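You operate a simulated robot arm through the tools that you are given. There is no shell and no other tool. Be economical: measure what you need, move in short steps, check, and stop when the job is done.

The job below is to be done with a simulated robot arm. You get a single attempt, and the scene is never put back.

Task
Press the failed block's insert again and run the gauge over it.
Fine: it sits in the gauge; draw the gauge slide back first; in the press: slide fully in, start, wait for the green lamp, slide out; the knob is already set, leave it; back in the gauge run the gauge slide over it and back; the gauge lamp ends green.

The check looks at the end state, three seconds after you hand in, the way a careful person would. Anything else that was tipped, shoved, dropped, spilled or broken makes it a failure.

Robot
A 7-joint arm with a two-finger parallel gripper, fixed in place. Base frame: the origin is at the foot of the arm, x ahead of it, y to its left, z up; the work surface is at about z = 0. Lengths are in mm, angles in rad, forces in N, time in s.
With the tool pointing down near the work surface it reaches from about 220 to 580 mm from the base axis. Its first joint turns from -1.152 to 1.152 rad. Payload 2.5 kg.
The tool frame sits at the grasp point between the pads (the TCP): z along the fingers, y along the line on which they close. The tips reach 23 mm beyond it. The gripper opens to 94 mm. The fingers are 38 mm wide and 10 mm thick; the gripper's body (54 by 96 mm) begins 39 mm behind the TCP.
Orientation is that of the tool frame in the base frame, as [roll, pitch, yaw] about the fixed x, y, z axes, in that order (R = Rz(yaw) Ry(pitch) Rx(roll)). With the fingers straight down and closing along the base's y, the tool's x points along the base's -x, its y along +y and its z along -z.

Tools
- The arm moves only by the tool apply_moves. Its arguments are lists of equal length, an entry for each row: "gripper": the finger opening in mm, from 0 to 94; "delta_pos": the shift along the base's x, y, z in units of 250 mm (1.0 is 250 mm), a list of three; "turn": the turn, a rotation vector about the base's x, y, z in units of 180 degrees (1.0 is 180 degrees), a list of three. In form: {"gripper": [gripper, ...], "delta_pos": [[tx, ty, tz], ...], "turn": [[wx, wy, wz], ...]}. A call has 1 to 8 rows; each row is the pose to reach, as a shift and turn from the pose commanded when the call began. A call with a number of a shift or a turn outside -1 to 1 is refused whole. Each row takes 0.2 s and may step no farther than 50 mm and 0.15 rad from the row before; otherwise, or with a gripper value out of range, the whole call is refused. Where a pose cannot be reached the arm comes as near as it can. A force on the tool above 70 N (or 10 N above the force at the start of the call, whichever is more), or a blocked arm, ends the call early, and 0.2 s more pass. The fingers move at their own pace (about 108 mm/s each) and stop on an object; they squeeze with about 37 N. The grip force told is the motor's: it shows also when the fingers shut on nothing. Time passes only in rows, and 0.2 s behind the last, so rows that repeat a pose let the fingers close. It gives the time, the measured TCP pose, the force on the tool (base axes), the opening and the grip force at its end, in the units of the frame above (readings bear some noise).
- Cameras (640 x 400 px; columns grow to the right, rows downward): "scene" is fixed at [60.9, -395.9, 535.3]; the picture's right is [0.99, 0.12, 0.00], its down [0.08, -0.66, -0.74] and it looks along [-0.09, 0.74, -0.67] (base axes); focal length 214 px, centre (320, 200). "wrist" rides on the gripper at [86, 16, -74] in the tool frame; the picture's right is [-0.18, 0.98, 0.00], its down [-0.58, -0.11, -0.81] and it looks along [-0.79, -0.15, 0.59] (tool axes); focal length 243 px, centre (320, 200). There is no depth. A picture from a camera that has moved, and an enlarged one, comes with that camera's place and axes in the base frame and with its lens.
- grab_frame(camera): a new picture of that camera. The clock stands still meanwhile.
- inspect(camera, box): a new picture of the part [left, top, right, bottom] of that camera's present view, enlarged. The clock stands still meanwhile.
- close_job(): hands the job in; it is judged then, once.

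Work in short steps. Places have to be worked out from the pictures, the camera data and where the tool is seen: move nearer, look again, correct. Check each grasp and each placing, and mend what went wrong. You have 120 turns and 84 pictures in all, those below and enlarged ones among them. Open the gripper and draw the arm clear of the work before you hand the job in, unless the task says otherwise; then end with one line.

The tools are called after ">>>" as name(argument=value, ...) on one line, values as JSON. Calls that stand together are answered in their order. apply_moves: Moves the arm, as the interface text tells. Its arguments: {"type":"object","properties":{"gripper":{"type":"array"},"delta_pos":{"type":"array"},"turn":{"type":"array"}},"required":["gripper","delta_pos","turn"]} The other tools are called the same way: grab_frame (camera) takes a picture; inspect (camera, box) takes an enlarged picture of a part of a camera's view; close_job () hands the job in.

At the start:

```text
t: 0.0
position: [262.3, 198.9, 379.3]
tool_rot: [-3.141, 0.0, -3.141]
ft_force: [-0.4, -0.5, 0.0]
width: 94.0
finger_force: 0.1
```

scene: 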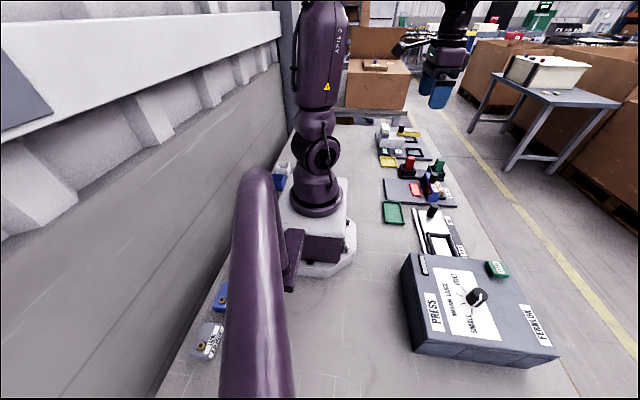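
wrist: 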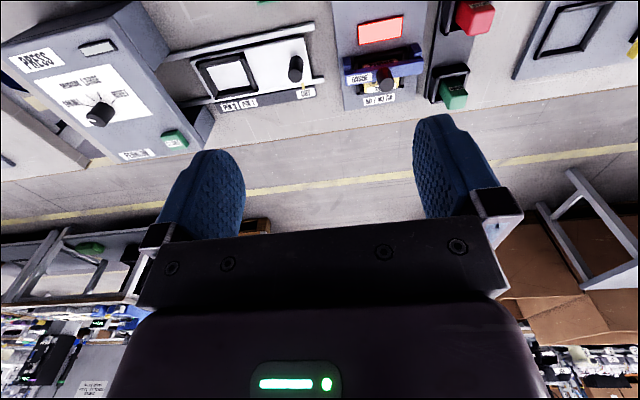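

The pictures show a press with a tray slide, a gauge with a red lamp, and other stations. I'll enlarge the relevant parts.

>>> inspect(camera="scene", box=[360, 110, 480, 185])

>>> inspect(camera="scene", box=[360, 170, 560, 295])

>>> inspect(camera="wrist", box=[160, 0, 480, 160])

```text
5.33 times, centred on (420, 148) of scene
camera zoom: at [60.9, -395.9, 535.3], right [0.99, 0.12, 0.0], down [0.08, -0.66, -0.74], along [-0.09, 0.74, -0.67], focal length 1144 px, centre (-213, 480)
```

zoom: 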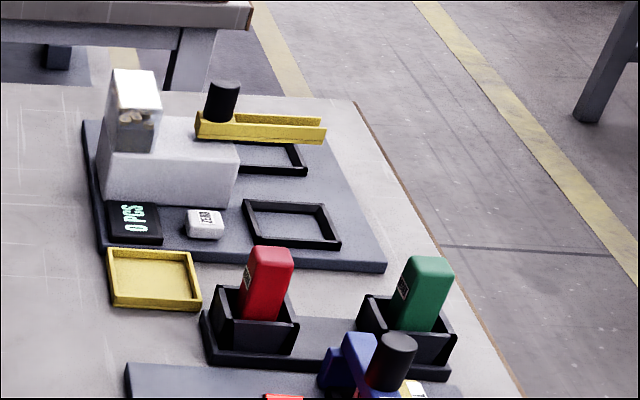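

```text
3.20 times, centred on (460, 232) of scene
camera zoom: at [60.9, -395.9, 535.3], right [0.99, 0.12, 0.0], down [0.08, -0.66, -0.74], along [-0.09, 0.74, -0.67], focal length 686 px, centre (-128, 96)
```

zoom: 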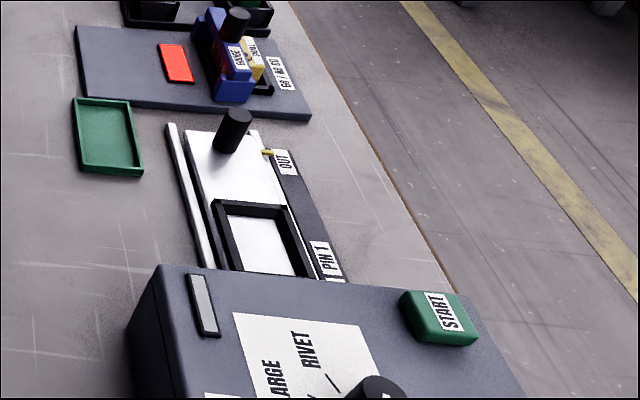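

```text
2.00 times, centred on (320, 80) of wrist
camera zoom: at [175.1, 214.2, 455.0], right [0.18, 0.98, 0.0], down [0.58, -0.11, 0.81], along [0.79, -0.15, -0.59], focal length 485 px, centre (320, 440)
```

zoom: 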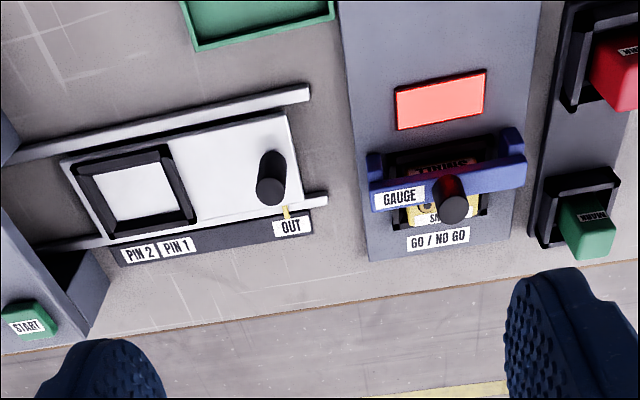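

The gauge slide's knob top triangulates to about (390, 280, 78). I'll move nearer with the wrist camera to see the gauge.

>>> apply_moves(gripper=[94, 94, 94, 94], delta_pos=[[0.06, 0.07, -0.14], [0.12, 0.14, -0.28], [0.18, 0.21, -0.42], [0.24, 0.28, -0.56]], turn=[[0, 0, 0], [0, 0, 0], [0, 0, 0], [0, 0, 0]])

>>> grab_frame(camera="wrist")

```text
t: 1.0
position: [323.9, 272.5, 241.9]
tool_rot: [3.14, 0.003, 3.141]
ft_force: [-0.2, 1.0, 1.5]
width: 93.9
finger_force: 0.1
```

```text
78 pictures are left
camera wrist: at [238.0, 288.3, 316.5], right [0.18, 0.98, 0.0], down [0.58, -0.11, 0.81], along [0.79, -0.15, -0.59], focal length 243 px, centre (320, 200)
```

wrist: 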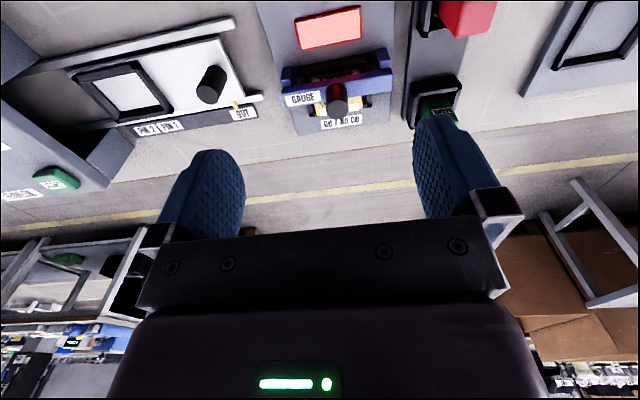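

>>> inspect(camera="wrist", box=[260, 0, 420, 140])

>>> inspect(camera="scene", box=[380, 160, 470, 216])

>>> inspect(camera="wrist", box=[0, 0, 270, 200])

```text
2.86 times, centred on (340, 70) of wrist
camera zoom: at [238.0, 288.3, 316.5], right [0.18, 0.98, 0.0], down [0.58, -0.11, 0.81], along [0.79, -0.15, -0.59], focal length 693 px, centre (263, 571)
```

zoom: 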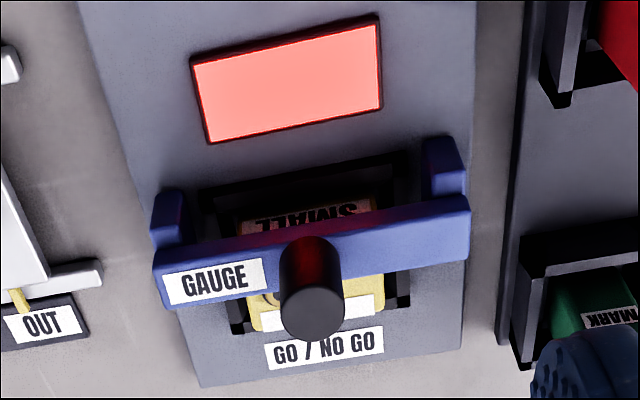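

```text
7.11 times, centred on (425, 188) of scene
camera zoom: at [60.9, -395.9, 535.3], right [0.99, 0.12, 0.0], down [0.08, -0.66, -0.74], along [-0.09, 0.74, -0.67], focal length 1525 px, centre (-427, 285)
```

zoom: 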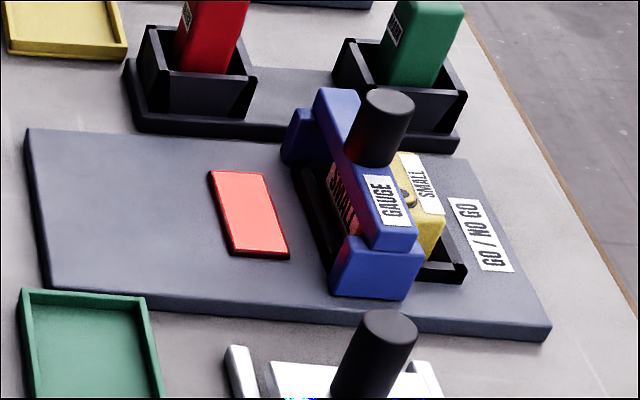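

```text
2.00 times, centred on (135, 100) of wrist
camera zoom: at [238.0, 288.3, 316.5], right [0.18, 0.98, 0.0], down [0.58, -0.11, 0.81], along [0.79, -0.15, -0.59], focal length 485 px, centre (690, 400)
```

zoom: 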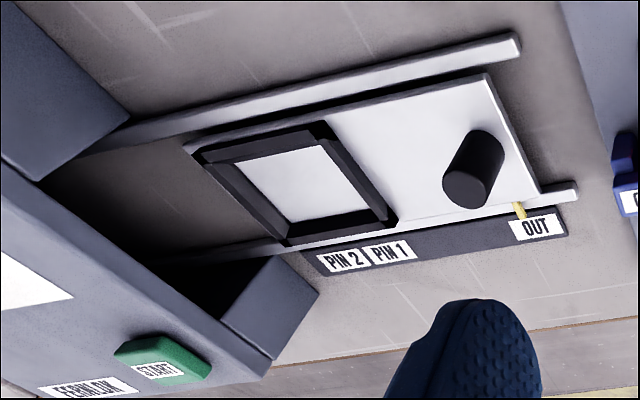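

The bridge sits over the block's -x half, apparently stopped by the proud insert, so it should draw back toward -x. The knob is at about (392, 279), top z≈78. I'll hover above it.

>>> apply_moves(gripper=[94, 94, 94, 94], delta_pos=[[0.09, 0.01, -0.13], [0.18, 0.02, -0.26], [0.275, 0.027, -0.39], [0.275, 0.027, -0.39]], turn=[[0, 0, 0], [0, 0, 0], [0, 0, 0], [0, 0, 0]])

>>> grab_frame(camera="wrist")

>>> inspect(camera="scene", box=[370, 110, 500, 220])

```text
t: 2.0
position: [392.1, 277.0, 144.6]
tool_rot: [-3.141, 0.001, 3.14]
ft_force: [-1.0, -1.1, 0.3]
width: 94.0
finger_force: 0.0
```

```text
74 pictures are left
camera wrist: at [306.1, 292.6, 218.7], right [0.18, 0.98, 0.0], down [0.58, -0.11, 0.81], along [0.79, -0.15, -0.59], focal length 243 px, centre (320, 200)
```

wrist: 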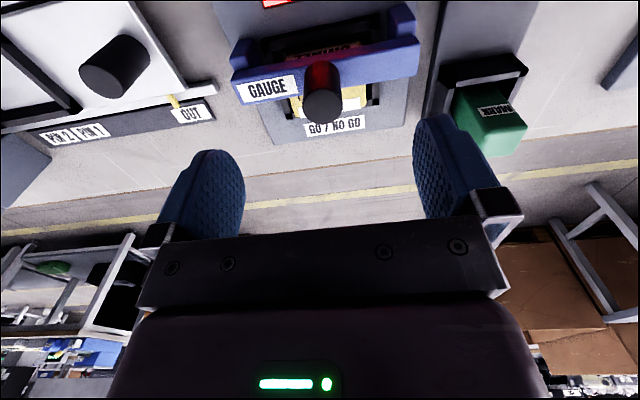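

```text
3.64 times, centred on (435, 165) of scene
camera zoom: at [60.9, -395.9, 535.3], right [0.99, 0.12, 0.0], down [0.08, -0.66, -0.74], along [-0.09, 0.74, -0.67], focal length 780 px, centre (-98, 327)
```

zoom: 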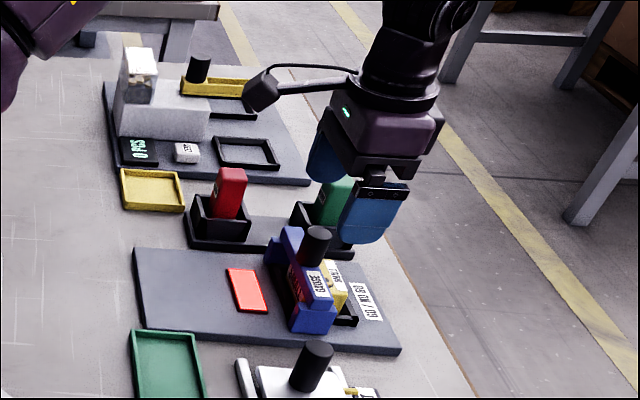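

Refined, the knob top is at about (386, 278, 90). I'll descend with open fingers to either side of it.

>>> apply_moves(gripper=[94, 94, 94], delta_pos=[[-0.02, 0.006, -0.12], [-0.02, 0.006, -0.236], [-0.02, 0.006, -0.236]], turn=[[0, 0, 0], [0, 0, 0], [0, 0, 0]])

>>> inspect(camera="scene", box=[370, 110, 500, 220])

>>> grab_frame(camera="wrist")

```text
t: 2.8
position: [383.9, 278.9, 83.2]
tool_rot: [-3.141, 0.003, 3.14]
ft_force: [-0.5, -0.1, 1.0]
width: 94.3
finger_force: 0.0
```

```text
3.64 times, centred on (435, 165) of scene
camera zoom: at [60.9, -395.9, 535.3], right [0.99, 0.12, 0.0], down [0.08, -0.66, -0.74], along [-0.09, 0.74, -0.67], focal length 780 px, centre (-98, 327)
```

zoom: 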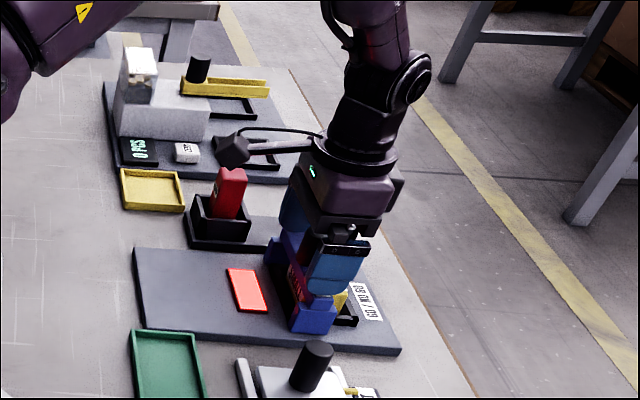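

```text
71 pictures are left
camera wrist: at [298.8, 293.8, 157.9], right [0.19, 0.98, 0.0], down [0.58, -0.11, 0.81], along [0.79, -0.15, -0.59], focal length 243 px, centre (320, 200)
```

wrist: 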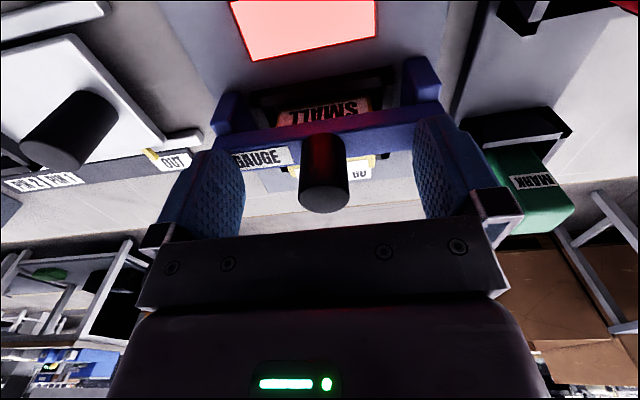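

The fingers straddle the knob, so I'll close on it.

>>> apply_moves(gripper=[10, 10, 10], delta_pos=[[0, 0, 0], [0, 0, 0], [0, 0, 0]], turn=[[0, 0, 0], [0, 0, 0], [0, 0, 0]])

```text
t: 3.6
position: [384.6, 279.9, 82.7]
tool_rot: [3.14, 0.001, -3.139]
ft_force: [-0.4, 11.8, -4.4]
width: 23.5
finger_force: 45.2
```

Knob gripped (23.5 mm). I'll pull toward -x in small steps.

>>> apply_moves(gripper=[10, 10, 10, 10, 10], delta_pos=[[-0.04, 0, 0], [-0.08, 0, 0], [-0.12, 0, 0], [-0.16, 0, 0], [-0.2, 0, 0]], turn=[[0, 0, 0], [0, 0, 0], [0, 0, 0], [0, 0, 0], [0, 0, 0]])

>>> inspect(camera="scene", box=[370, 110, 500, 220])

```text
t: 4.8
position: [333.4, 279.6, 82.7]
tool_rot: [3.138, -0.001, -3.14]
ft_force: [1.8, 30.4, -19.8]
width: 23.5
finger_force: 45.3
```

```text
3.64 times, centred on (435, 165) of scene
camera zoom: at [60.9, -395.8, 535.3], right [0.99, 0.12, 0.0], down [0.08, -0.66, -0.74], along [-0.09, 0.74, -0.67], focal length 780 px, centre (-98, 327)
```

zoom: 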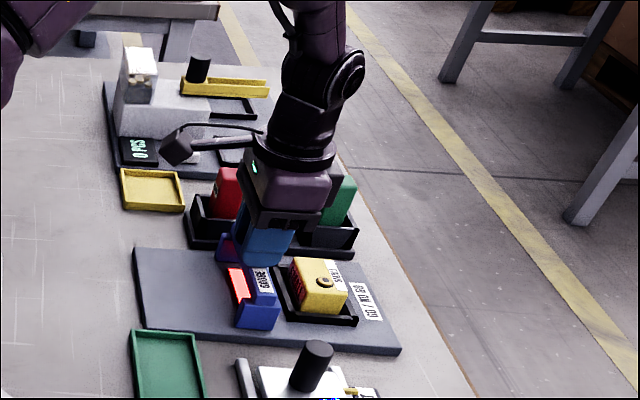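

The bridge moves freely toward -x. I'll continue until it reaches its stop, easing the side load.

>>> apply_moves(gripper=[10, 10, 10, 10, 10], delta_pos=[[-0.03, 0.006, 0.004], [-0.06, 0.008, 0.004], [-0.09, 0.008, 0.004], [-0.12, 0.008, 0.004], [-0.15, 0.008, 0.004]], turn=[[0, 0, 0], [0, 0, 0], [0, 0, 0], [0, 0, 0], [0, 0, 0]])

>>> inspect(camera="scene", box=[370, 110, 500, 220])

```text
t: 6.0
position: [297.1, 280.7, 83.4]
tool_rot: [3.14, -0.005, -3.141]
ft_force: [0.9, 28.9, -35.4]
width: 23.5
finger_force: 45.0
```

```text
3.64 times, centred on (435, 165) of scene
camera zoom: at [61.0, -395.8, 535.4], right [0.99, 0.12, 0.0], down [0.08, -0.66, -0.74], along [-0.09, 0.74, -0.67], focal length 780 px, centre (-98, 327)
```

zoom: 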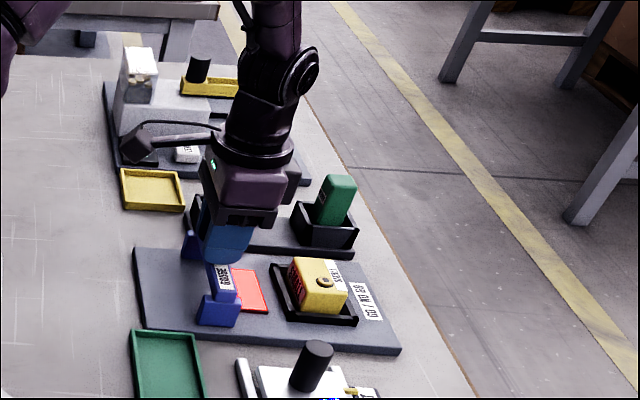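

No stop felt yet, so I'll pull a little further.

>>> apply_moves(gripper=[10, 10, 10, 10], delta_pos=[[-0.03, 0.006, -0.006], [-0.06, 0.006, -0.006], [-0.09, 0.006, -0.006], [-0.12, 0.006, -0.006]], turn=[[0, 0, 0], [0, 0, 0], [0, 0, 0], [0, 0, 0]])

```text
t: 7.0
position: [272.8, 278.5, 83.7]
tool_rot: [3.14, 0.01, 3.134]
ft_force: [28.8, 8.4, -22.7]
width: 23.7
finger_force: 45.1
```

The +x force shows the bridge is at its back stop (knob x≈273). I'll release and rise.

>>> apply_moves(gripper=[10, 60, 94, 94, 94, 94, 94], delta_pos=[[0.01, 0, 0], [0.01, 0, 0], [0.01, 0, 0], [0.01, 0, 0.1], [0.01, 0, 0.26], [0.03, 0, 0.42], [0.1, 0, 0.58]], turn=[[0, 0, 0], [0, 0, 0], [0, 0, 0], [0, 0, 0], [0, 0, 0], [0, 0, 0], [0, 0, 0]])

>>> grab_frame(camera="wrist")

>>> inspect(camera="scene", box=[380, 160, 470, 216])

```text
t: 8.6
position: [290.8, 277.5, 229.0]
tool_rot: [-3.141, 0.001, -3.141]
ft_force: [-0.2, 0.4, 0.3]
width: 93.9
finger_force: 0.0
```

```text
68 pictures are left
camera wrist: at [204.6, 292.9, 304.3], right [0.18, 0.98, 0.0], down [0.58, -0.11, 0.81], along [0.79, -0.15, -0.59], focal length 243 px, centre (320, 200)
```

wrist: 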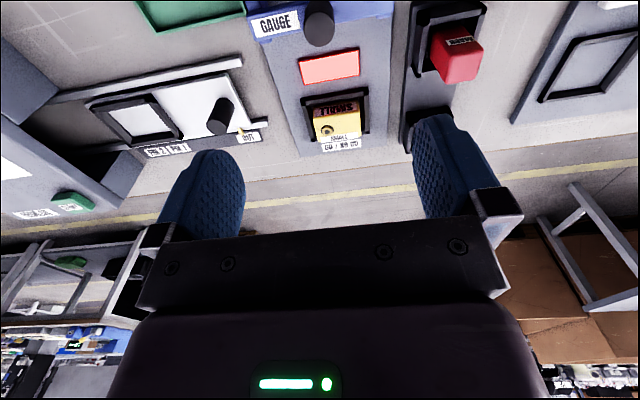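

```text
7.11 times, centred on (425, 188) of scene
camera zoom: at [60.9, -395.9, 535.3], right [0.99, 0.12, 0.0], down [0.08, -0.66, -0.74], along [-0.09, 0.74, -0.67], focal length 1525 px, centre (-427, 285)
```

zoom: 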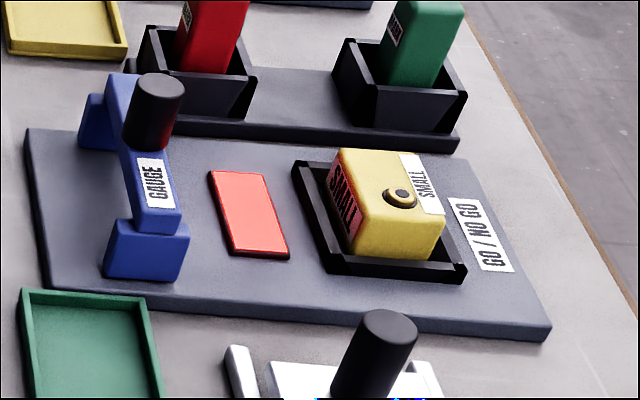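

The bridge is back and the block sits uncovered in the nest. I'll zoom in on it with the wrist camera.

>>> inspect(camera="wrist", box=[270, 40, 400, 160])

>>> inspect(camera="scene", box=[415, 175, 455, 205])

>>> inspect(camera="wrist", box=[80, 40, 280, 165])

```text
3.33 times, centred on (335, 100) of wrist
camera zoom: at [204.6, 292.9, 304.3], right [0.18, 0.98, 0.0], down [0.58, -0.11, 0.81], along [0.79, -0.15, -0.59], focal length 809 px, centre (270, 533)
```

zoom: 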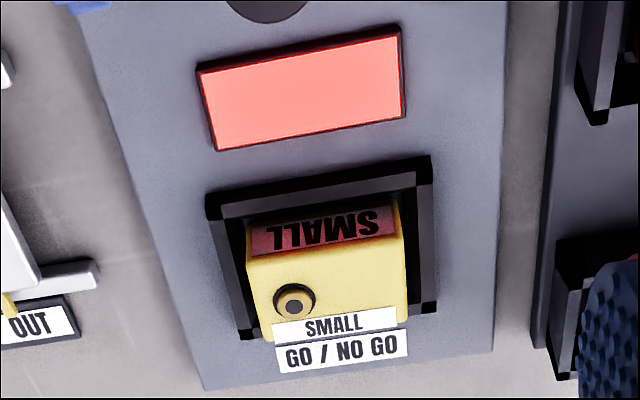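

```text
13.33 times, centred on (435, 190) of scene
camera zoom: at [60.9, -395.9, 535.3], right [0.99, 0.12, 0.0], down [0.08, -0.66, -0.74], along [-0.09, 0.74, -0.67], focal length 2860 px, centre (-1213, 333)
```

zoom: 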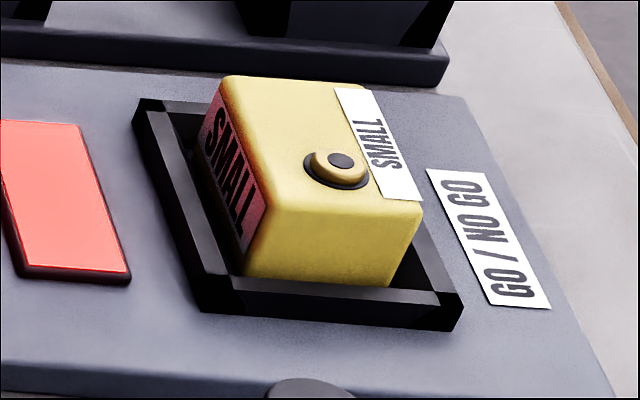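

```text
3.20 times, centred on (180, 102) of wrist
camera zoom: at [204.6, 292.9, 304.3], right [0.18, 0.98, 0.0], down [0.58, -0.11, 0.81], along [0.79, -0.15, -0.59], focal length 776 px, centre (768, 512)
```

zoom: 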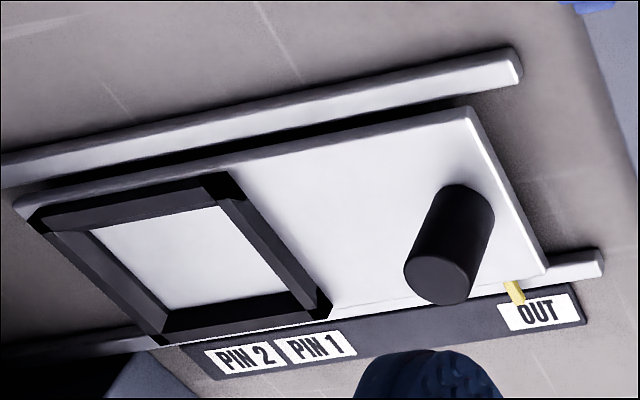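

Block: x≈384–424, y≈250–308, top z≈41, with the insert offset toward -y. The press tray's inner space is about 41×62, centred near (362, 11), so the block keeps its orientation. I'll hover above the block.

>>> apply_moves(gripper=[94, 94, 94, 94, 94], delta_pos=[[0.12, 0, -0.12], [0.24, 0, -0.24], [0.36, 0.005, -0.36], [0.452, 0.006, -0.48], [0.452, 0.006, -0.48]], turn=[[0, 0, 0], [0, 0, 0], [0, 0, 0], [0, 0, 0], [0, 0, 0]])

>>> grab_frame(camera="wrist")

>>> inspect(camera="scene", box=[400, 140, 480, 210])

```text
t: 9.8
position: [406.6, 279.9, 107.0]
tool_rot: [3.141, 0.002, 3.139]
ft_force: [-0.9, 0.1, 0.0]
width: 93.9
finger_force: 0.1
```

```text
63 pictures are left
camera wrist: at [320.4, 294.8, 182.3], right [0.18, 0.98, 0.0], down [0.58, -0.11, 0.81], along [0.79, -0.15, -0.59], focal length 243 px, centre (320, 200)
```

wrist: 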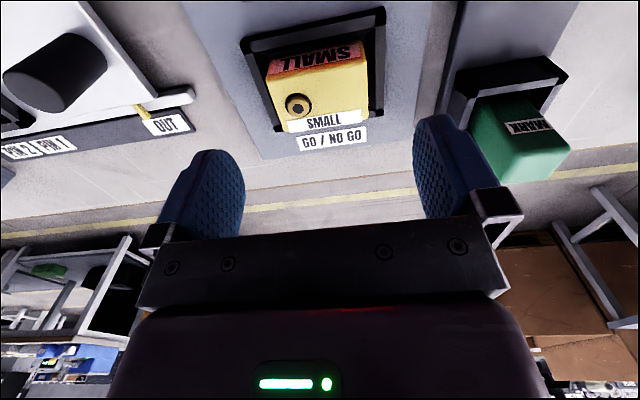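

```text
5.71 times, centred on (440, 175) of scene
camera zoom: at [60.9, -395.9, 535.3], right [0.99, 0.12, 0.0], down [0.08, -0.66, -0.74], along [-0.09, 0.74, -0.67], focal length 1226 px, centre (-366, 343)
```

zoom: 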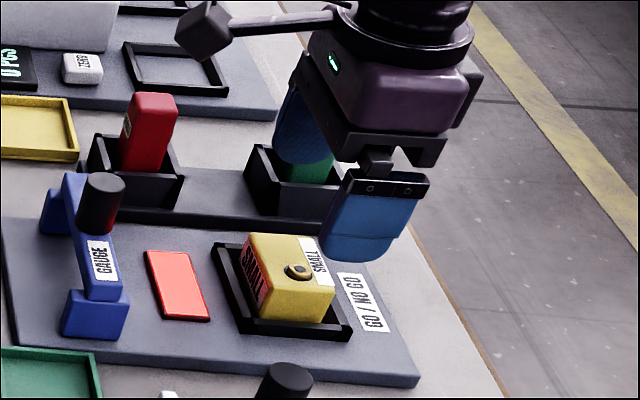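

The tool sits right over the block (centre ≈ (406, 280)). I'll descend so the tips reach z≈28, just above the nest walls.

>>> apply_moves(gripper=[94, 94, 94], delta_pos=[[0, 0, -0.12], [0, 0, -0.22], [0, 0, -0.22]], turn=[[0, 0, 0], [0, 0, 0], [0, 0, 0]])

>>> inspect(camera="scene", box=[400, 140, 480, 210])

>>> grab_frame(camera="wrist")

```text
t: 10.6
position: [405.9, 282.3, 54.0]
tool_rot: [3.142, -0.001, 3.142]
ft_force: [0.9, -0.3, 0.8]
width: 94.0
finger_force: 0.0
```

```text
5.71 times, centred on (440, 175) of scene
camera zoom: at [60.9, -395.9, 535.3], right [0.99, 0.12, 0.0], down [0.08, -0.66, -0.74], along [-0.09, 0.74, -0.67], focal length 1226 px, centre (-366, 343)
```

zoom: 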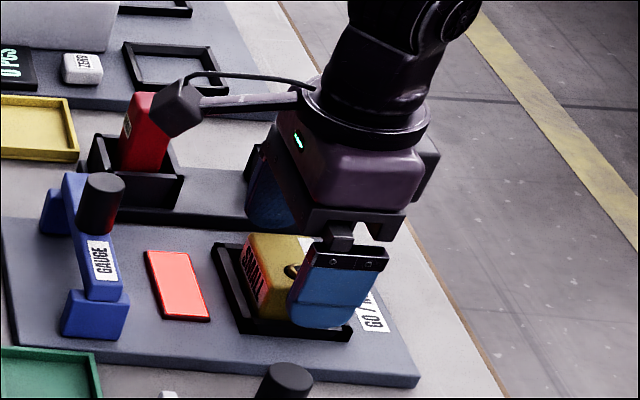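

```text
60 pictures are left
camera wrist: at [320.6, 297.0, 128.6], right [0.18, 0.98, 0.0], down [0.58, -0.11, 0.81], along [0.79, -0.15, -0.59], focal length 243 px, centre (320, 200)
```

wrist: 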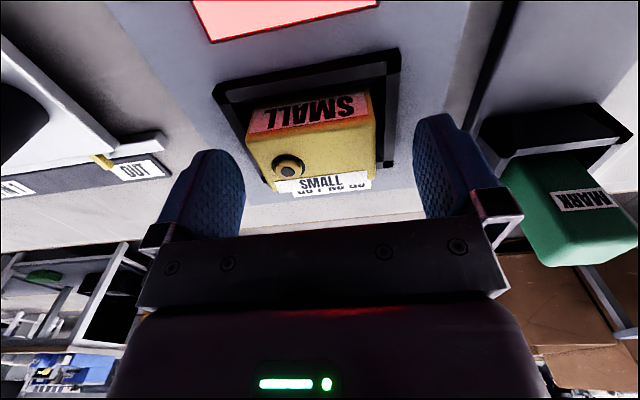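

There's slack in y and the walls look low (top ≲ 20). I'll drop 6 mm, shift -2 mm in y and close.

>>> apply_moves(gripper=[94, 94, 50, 50, 50], delta_pos=[[0, -0.01, -0.028], [0, -0.01, -0.028], [0, -0.01, -0.028], [0, -0.01, -0.028], [0, -0.01, -0.028]], turn=[[0, 0, 0], [0, 0, 0], [0, 0, 0], [0, 0, 0], [0, 0, 0]])

```text
t: 11.8
position: [406.1, 280.5, 45.6]
tool_rot: [-3.141, 0.0, -3.142]
ft_force: [0.0, -0.3, 0.3]
width: 59.4
finger_force: 37.1
```

Gripped at 59.4 mm, matching the block. I'll lift straight up.

>>> apply_moves(gripper=[50, 50, 50, 50, 50], delta_pos=[[0, 0, 0.04], [0, 0, 0.16], [0, 0, 0.32], [0, 0, 0.48], [0, 0, 0.48]], turn=[[0, 0, 0], [0, 0, 0], [0, 0, 0], [0, 0, 0], [0, 0, 0]])

>>> grab_frame(camera="wrist")

>>> grab_frame(camera="scene")

```text
t: 13.0
position: [404.6, 278.3, 164.7]
tool_rot: [-3.142, -0.001, 3.141]
ft_force: [0.1, 0.1, 0.0]
width: 59.3
finger_force: 36.9
```

```text
59 pictures are left
camera wrist: at [319.6, 294.2, 239.7], right [0.18, 0.98, 0.0], down [0.58, -0.11, 0.81], along [0.79, -0.15, -0.59], focal length 243 px, centre (320, 200)
```

wrist: 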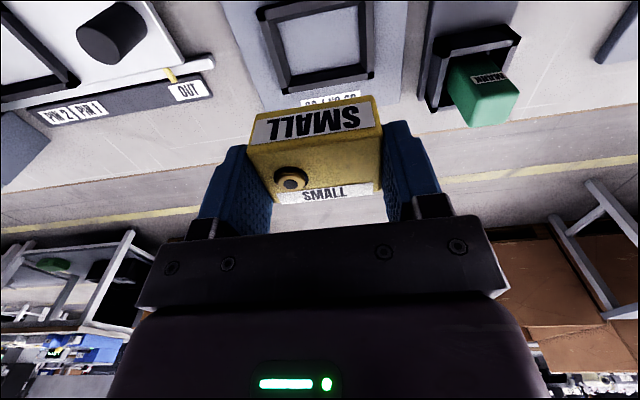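

```text
58 pictures are left
```

scene: 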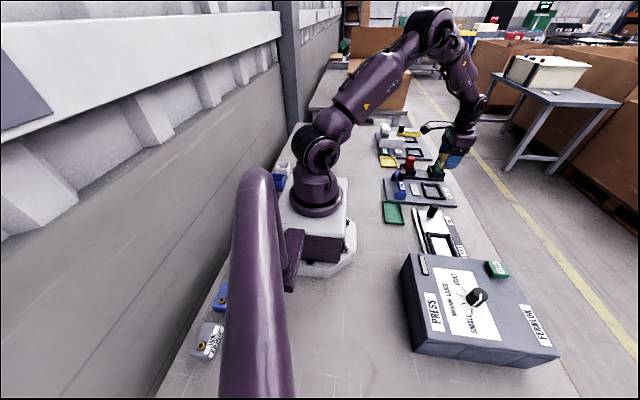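

The block is held level. Now a closer look at the press and its slide to get geometry and clearances.

>>> inspect(camera="scene", box=[395, 195, 515, 275])

>>> inspect(camera="scene", box=[390, 240, 570, 375])

```text
5.00 times, centred on (455, 235) of scene
camera zoom: at [60.9, -395.9, 535.3], right [0.99, 0.12, 0.0], down [0.08, -0.66, -0.74], along [-0.09, 0.74, -0.67], focal length 1072 px, centre (-355, 25)
```

zoom: 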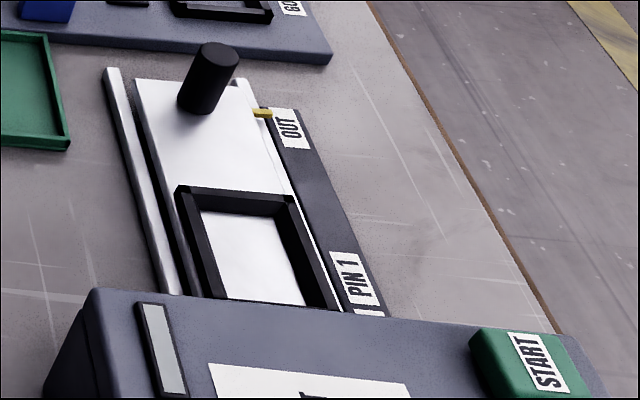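

```text
2.96 times, centred on (480, 308) of scene
camera zoom: at [60.9, -395.9, 535.3], right [0.99, 0.12, 0.0], down [0.08, -0.66, -0.74], along [-0.09, 0.74, -0.67], focal length 636 px, centre (-154, -118)
```

zoom: 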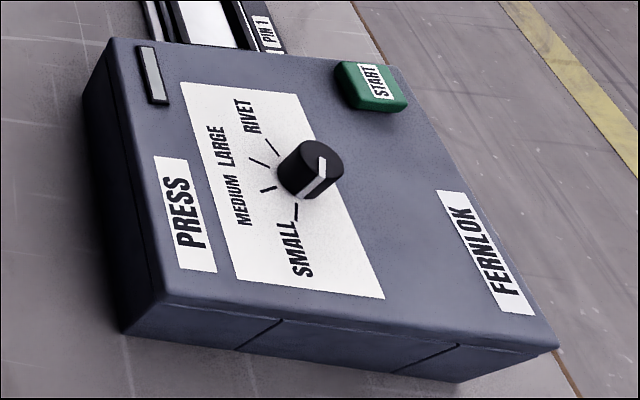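

The press knob points at SMALL, its lamp is dark, and its face is at y≈-75 with the top at z≈100. The slide knob is at about (361, 138, 65). I'll carry the block toward the tray at height.

>>> apply_moves(gripper=[50, 50, 50, 50, 50, 50, 50], delta_pos=[[-0.02, -0.13, 0.02], [-0.05, -0.29, 0.02], [-0.08, -0.45, 0.02], [-0.11, -0.61, 0.02], [-0.14, -0.77, 0.02], [-0.165, -0.92, 0.02], [-0.165, -0.92, 0.02]], turn=[[0, 0, 0], [0, 0, 0], [0, 0, 0], [0, 0, 0], [0, 0, 0], [0, 0, 0], [0, 0, 0]])

>>> grab_frame(camera="wrist")

>>> inspect(camera="scene", box=[360, 120, 520, 270])

```text
t: 14.6
position: [360.5, 47.6, 171.2]
tool_rot: [-3.14, 0.001, 3.141]
ft_force: [0.0, -0.7, -0.8]
width: 59.4
finger_force: 37.0
```

```text
55 pictures are left
camera wrist: at [275.1, 62.9, 246.3], right [0.18, 0.98, 0.0], down [0.58, -0.11, 0.81], along [0.79, -0.15, -0.59], focal length 243 px, centre (320, 200)
```

wrist: 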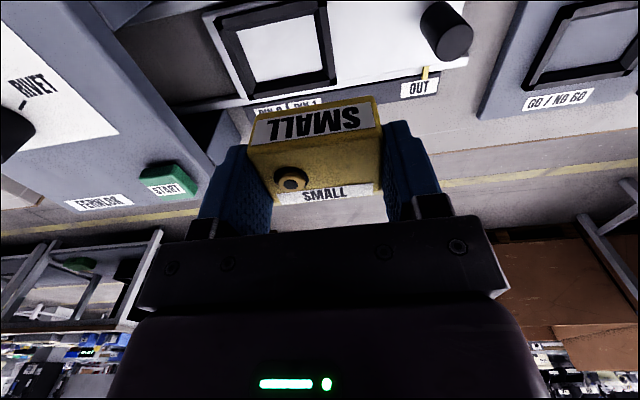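

```text
2.67 times, centred on (440, 195) of scene
camera zoom: at [60.9, -395.9, 535.3], right [0.99, 0.12, 0.0], down [0.08, -0.66, -0.74], along [-0.09, 0.74, -0.67], focal length 572 px, centre (0, 213)
```

zoom: 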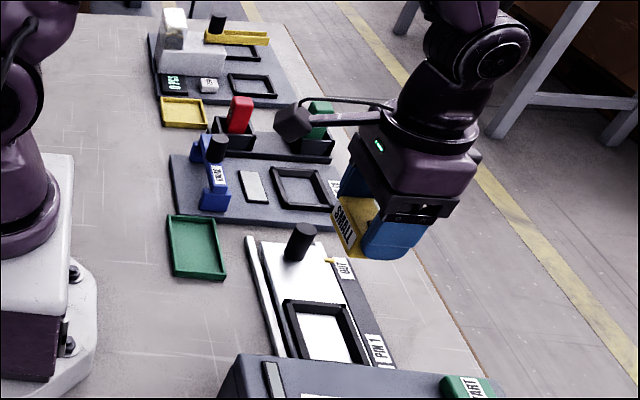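

I'll enlarge the tray in both views to fix its centre.

>>> inspect(camera="wrist", box=[200, 0, 360, 100])

>>> inspect(camera="scene", box=[420, 220, 484, 260])

```text
4.00 times, centred on (280, 50) of wrist
camera zoom: at [275.1, 62.9, 246.3], right [0.18, 0.98, 0.0], down [0.58, -0.11, 0.81], along [0.79, -0.15, -0.59], focal length 970 px, centre (480, 800)
```

zoom: 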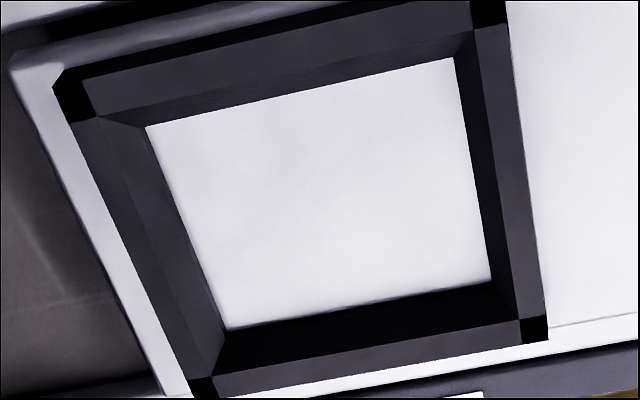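

```text
10.00 times, centred on (452, 240) of scene
camera zoom: at [60.9, -395.9, 535.3], right [0.99, 0.12, 0.0], down [0.08, -0.66, -0.74], along [-0.09, 0.74, -0.67], focal length 2145 px, centre (-1000, -200)
```

zoom: 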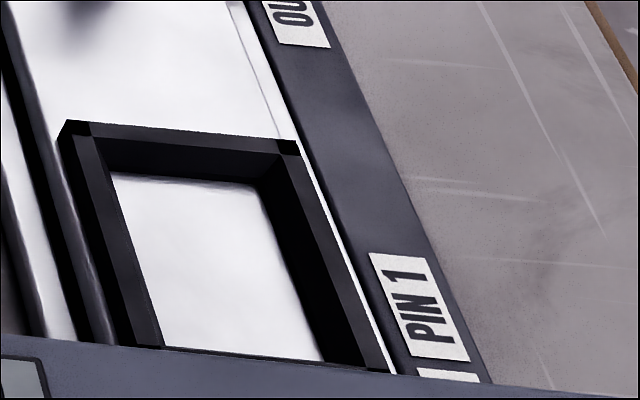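

The tray floor spans about x 339–381, y -18–45 at z≈20, centre (360.5, 13.7). I'll move above it at z≈105 and compare again.

>>> apply_moves(gripper=[50, 50, 50, 50], delta_pos=[[0.002, -0.07, -0.08], [0.002, -0.136, -0.18], [0.002, -0.136, -0.264], [0.002, -0.136, -0.264]], turn=[[0, 0, 0], [0, 0, 0], [0, 0, 0], [0, 0, 0]])

>>> grab_frame(camera="wrist")

>>> inspect(camera="scene", box=[400, 180, 500, 260])

```text
t: 15.6
position: [366.3, 15.3, 105.6]
tool_rot: [3.141, -0.001, 3.141]
ft_force: [-0.1, 0.5, -1.4]
width: 59.3
finger_force: 37.0
```

```text
51 pictures are left
camera wrist: at [279.6, 30.6, 180.9], right [0.18, 0.98, 0.0], down [0.58, -0.11, 0.81], along [0.79, -0.15, -0.59], focal length 243 px, centre (320, 200)
```

wrist: 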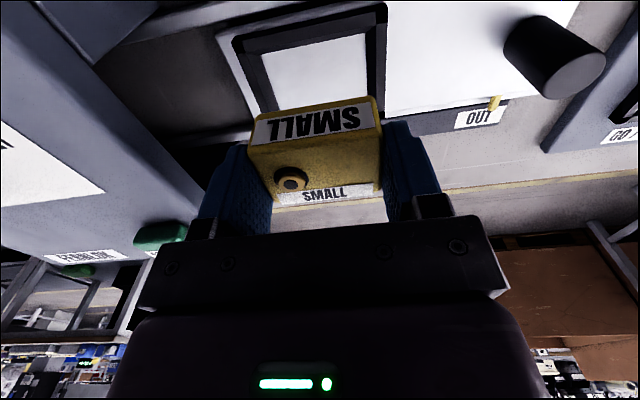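

```text
5.00 times, centred on (450, 220) of scene
camera zoom: at [60.9, -395.9, 535.3], right [0.99, 0.12, 0.0], down [0.08, -0.66, -0.74], along [-0.09, 0.74, -0.67], focal length 1072 px, centre (-330, 100)
```

zoom: 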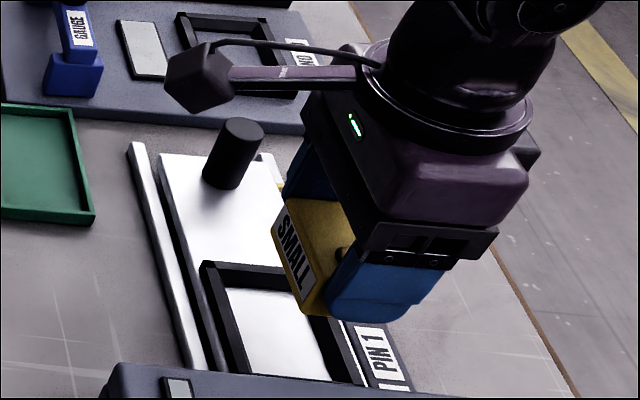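

The fast move had overshot when I last read it; the TCP is now about (366, 15.5, 105). I'll let it settle and re-measure the tray from here.

>>> apply_moves(gripper=[50, 50], delta_pos=[[0, 0, 0], [0, 0, 0]], turn=[[0, 0, 0], [0, 0, 0]])

>>> inspect(camera="wrist", box=[200, 0, 420, 220])

```text
t: 16.2
position: [366.4, 15.7, 106.2]
tool_rot: [3.14, 0.001, -3.141]
ft_force: [-0.1, -0.5, -1.1]
width: 59.5
finger_force: 36.8
```

```text
1.82 times, centred on (310, 110) of wrist
camera zoom: at [279.5, 30.6, 181.2], right [0.18, 0.98, 0.0], down [0.58, -0.11, 0.81], along [0.79, -0.15, -0.59], focal length 441 px, centre (338, 364)
```

zoom: 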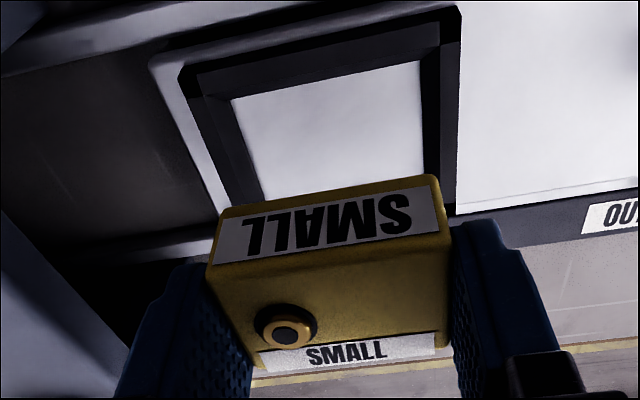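

Tray centre is (360.4, 14.2) and the held block's centre about (363.3, 15.5). I'll correct by (-3, -1.3) and descend to just above the tray walls.

>>> apply_moves(gripper=[50, 50, 50, 50], delta_pos=[[-0.012, -0.005, -0.06], [-0.012, -0.005, -0.12], [-0.012, -0.005, -0.172], [-0.012, -0.005, -0.172]], turn=[[0, 0, 0], [0, 0, 0], [0, 0, 0], [0, 0, 0]])

>>> inspect(camera="wrist", box=[200, 0, 420, 220])

>>> inspect(camera="scene", box=[420, 200, 500, 255])

```text
t: 17.2
position: [362.4, 15.5, 62.8]
tool_rot: [3.141, 0.002, -3.14]
ft_force: [-0.2, 0.3, -0.6]
width: 59.3
finger_force: 37.3
```

```text
1.82 times, centred on (310, 110) of wrist
camera zoom: at [276.3, 30.5, 138.1], right [0.18, 0.98, 0.0], down [0.58, -0.11, 0.81], along [0.79, -0.15, -0.59], focal length 441 px, centre (338, 364)
```

zoom: 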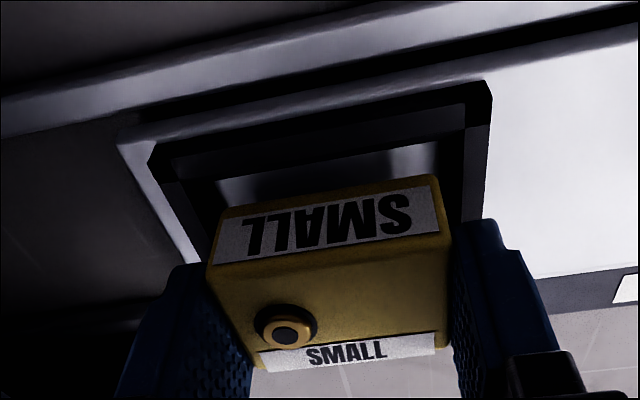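

```text
7.27 times, centred on (460, 228) of scene
camera zoom: at [60.9, -395.9, 535.3], right [0.99, 0.12, 0.0], down [0.08, -0.66, -0.74], along [-0.09, 0.74, -0.67], focal length 1560 px, centre (-698, 0)
```

zoom: 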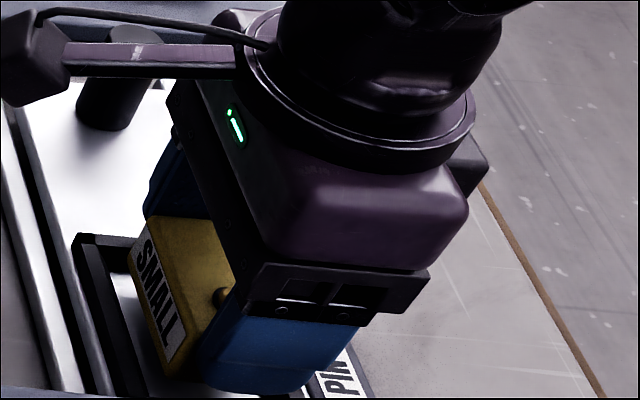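

Alignment looks within about 1 mm. I'll lower gently in small steps.

>>> apply_moves(gripper=[50, 50, 50], delta_pos=[[0, 0, -0.016], [0, 0, -0.028], [0, 0, -0.036]], turn=[[0, 0, 0], [0, 0, 0], [0, 0, 0]])

>>> inspect(camera="wrist", box=[200, 0, 420, 220])

```text
t: 18.0
position: [364.0, 14.1, 52.9]
tool_rot: [3.14, -0.001, -3.14]
ft_force: [-1.2, -0.5, 1.3]
width: 59.5
finger_force: 37.2
```

```text
1.82 times, centred on (310, 110) of wrist
camera zoom: at [276.9, 29.9, 128.8], right [0.18, 0.98, 0.0], down [0.58, -0.11, 0.81], along [0.79, -0.15, -0.59], focal length 441 px, centre (338, 364)
```

zoom: 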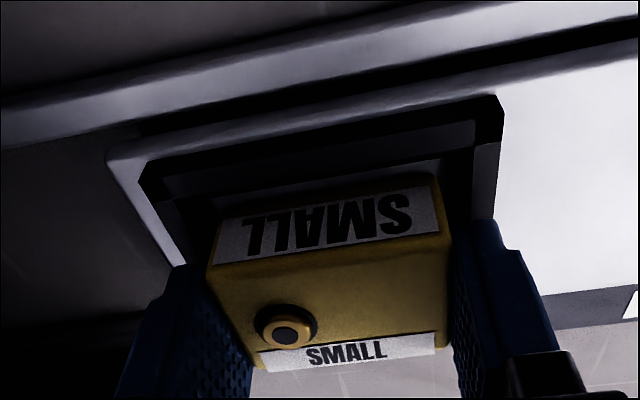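

No contact yet; the block is entering the tray. I'll continue down in 2–3 mm steps.

>>> apply_moves(gripper=[50, 50, 50], delta_pos=[[0, 0, -0.008], [0, 0, -0.014], [0, 0, -0.018]], turn=[[0, 0, 0], [0, 0, 0], [0, 0, 0]])

```text
t: 18.9
position: [364.7, 13.7, 52.3]
tool_rot: [-3.142, 0.002, 3.141]
ft_force: [-2.8, -1.1, 8.1]
width: 59.3
finger_force: 37.1
stopped in row 3: the force on the tool passed its limit (the readings are from after the stop); the commanded pose is now the measured one
```

Contact at TCP z≈52. I need to see whether the block is on the floor or on a wall.

>>> inspect(camera="wrist", box=[230, 40, 390, 140])

>>> inspect(camera="scene", box=[425, 220, 475, 255])

```text
4.00 times, centred on (310, 90) of wrist
camera zoom: at [277.2, 29.3, 126.9], right [0.18, 0.98, 0.0], down [0.58, -0.11, 0.81], along [0.79, -0.15, -0.59], focal length 970 px, centre (360, 640)
```

zoom: 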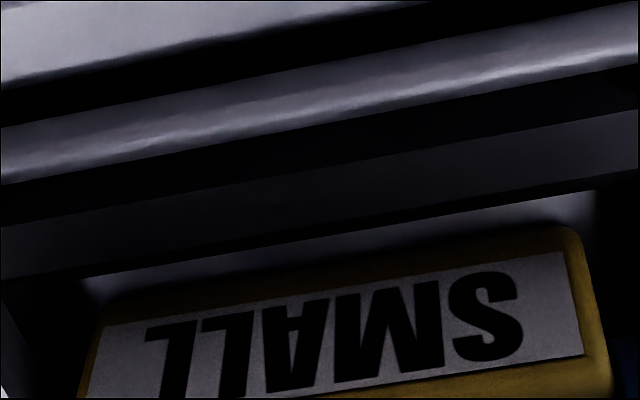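

```text
11.43 times, centred on (450, 238) of scene
camera zoom: at [60.9, -395.9, 535.3], right [0.99, 0.12, 0.0], down [0.08, -0.66, -0.74], along [-0.09, 0.74, -0.67], focal length 2451 px, centre (-1166, -229)
```

zoom: 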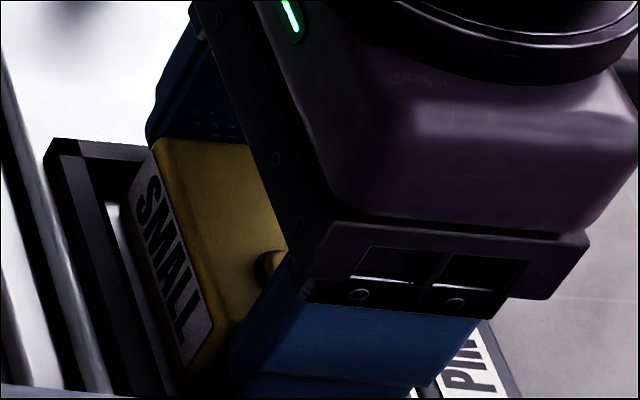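

The inner walls flare like a funnel, and the -x force suggests the block is riding the +x slope. I'll raise slightly, shift -3 mm in x and lower again.

>>> apply_moves(gripper=[50, 50, 50, 50], delta_pos=[[0, 0, 0.008], [-0.012, 0.002, 0.008], [-0.012, 0.002, -0.002], [-0.012, 0.002, -0.008]], turn=[[0, 0, 0], [0, 0, 0], [0, 0, 0], [0, 0, 0]])

>>> inspect(camera="wrist", box=[230, 40, 390, 140])

```text
t: 20.0
position: [360.9, 14.6, 51.0]
tool_rot: [-3.142, -0.001, 3.14]
ft_force: [-3.7, -1.2, 7.6]
width: 59.4
finger_force: 36.9
stopped in row 4: the force on the tool passed its limit (the readings are from after the stop); the commanded pose is now the measured one
```

```text
4.00 times, centred on (310, 90) of wrist
camera zoom: at [273.9, 29.8, 127.1], right [0.18, 0.98, 0.0], down [0.58, -0.11, 0.81], along [0.79, -0.15, -0.59], focal length 970 px, centre (360, 640)
```

zoom: 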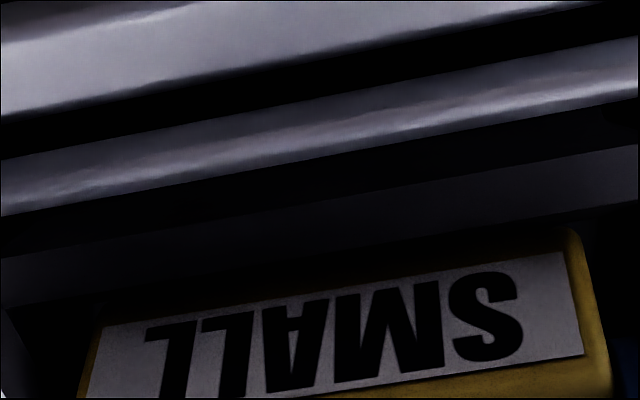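

The contact height is the same at both x positions, so the block is resting on the floor. I'll open the fingers and check.

>>> apply_moves(gripper=[66, 74, 80, 80], delta_pos=[[0, 0, 0.002], [0, 0, 0.002], [0, 0, 0.04], [0, 0, 0.12]], turn=[[0, 0, 0], [0, 0, 0], [0, 0, 0], [0, 0, 0]])

>>> inspect(camera="wrist", box=[200, 0, 420, 220])

>>> inspect(camera="scene", box=[425, 220, 475, 255])

```text
t: 21.0
position: [361.1, 13.9, 80.2]
tool_rot: [3.141, 0.001, 3.14]
ft_force: [-0.6, 0.1, 0.6]
width: 80.0
finger_force: 0.0
```

```text
1.82 times, centred on (310, 110) of wrist
camera zoom: at [274.4, 29.7, 154.9], right [0.18, 0.98, 0.0], down [0.58, -0.11, 0.81], along [0.79, -0.15, -0.59], focal length 441 px, centre (338, 364)
```

zoom: 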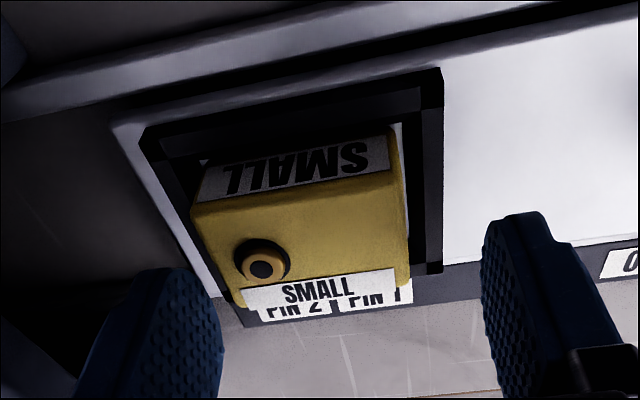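

```text
11.43 times, centred on (450, 238) of scene
camera zoom: at [60.9, -395.9, 535.3], right [0.99, 0.12, 0.0], down [0.08, -0.66, -0.74], along [-0.09, 0.74, -0.67], focal length 2451 px, centre (-1166, -229)
```

zoom: 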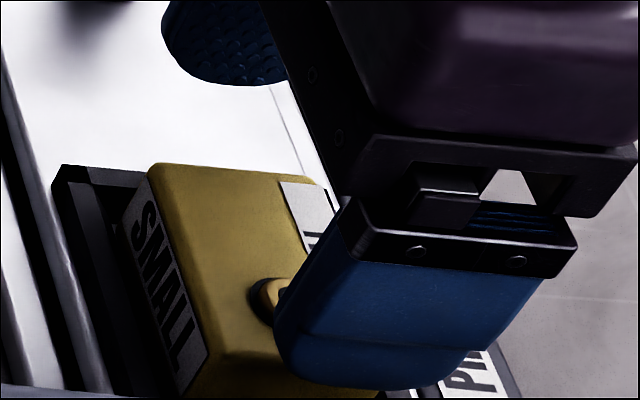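

The block is in the tray. I'll rise and check that it's fully seated.

>>> apply_moves(gripper=[80, 94, 94, 94], delta_pos=[[-0.03, 0.03, 0.14], [-0.06, 0.06, 0.3], [-0.08, 0.06, 0.42], [-0.08, 0.06, 0.42]], turn=[[0, 0, 0], [0, 0, 0], [0, 0, 0], [0, 0, 0]])

>>> inspect(camera="wrist", box=[180, 0, 400, 140])

>>> inspect(camera="scene", box=[425, 220, 475, 255])

```text
t: 22.0
position: [338.2, 27.1, 188.6]
tool_rot: [-3.142, 0.0, -3.141]
ft_force: [-0.1, 0.0, 0.2]
width: 94.0
finger_force: 0.1
```

```text
2.86 times, centred on (290, 70) of wrist
camera zoom: at [252.1, 41.3, 263.0], right [0.18, 0.98, 0.0], down [0.58, -0.11, 0.81], along [0.79, -0.15, -0.59], focal length 693 px, centre (406, 571)
```

zoom: 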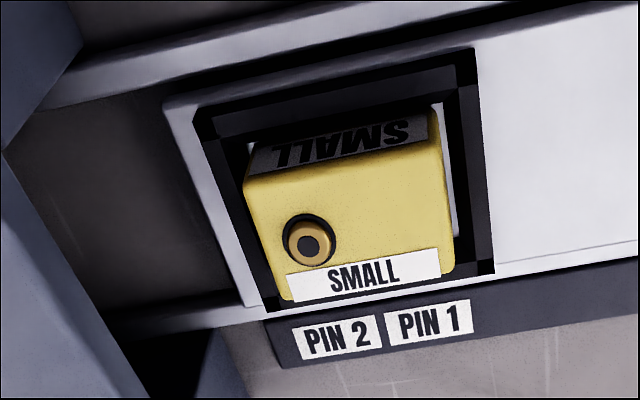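

```text
11.43 times, centred on (450, 238) of scene
camera zoom: at [60.9, -395.9, 535.3], right [0.99, 0.12, 0.0], down [0.08, -0.66, -0.74], along [-0.09, 0.74, -0.67], focal length 2451 px, centre (-1166, -229)
```

zoom: 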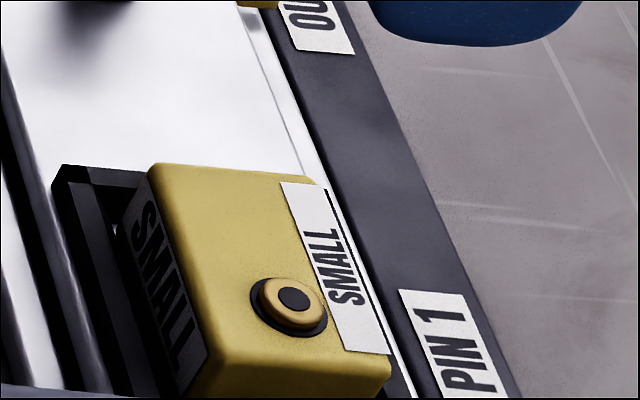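

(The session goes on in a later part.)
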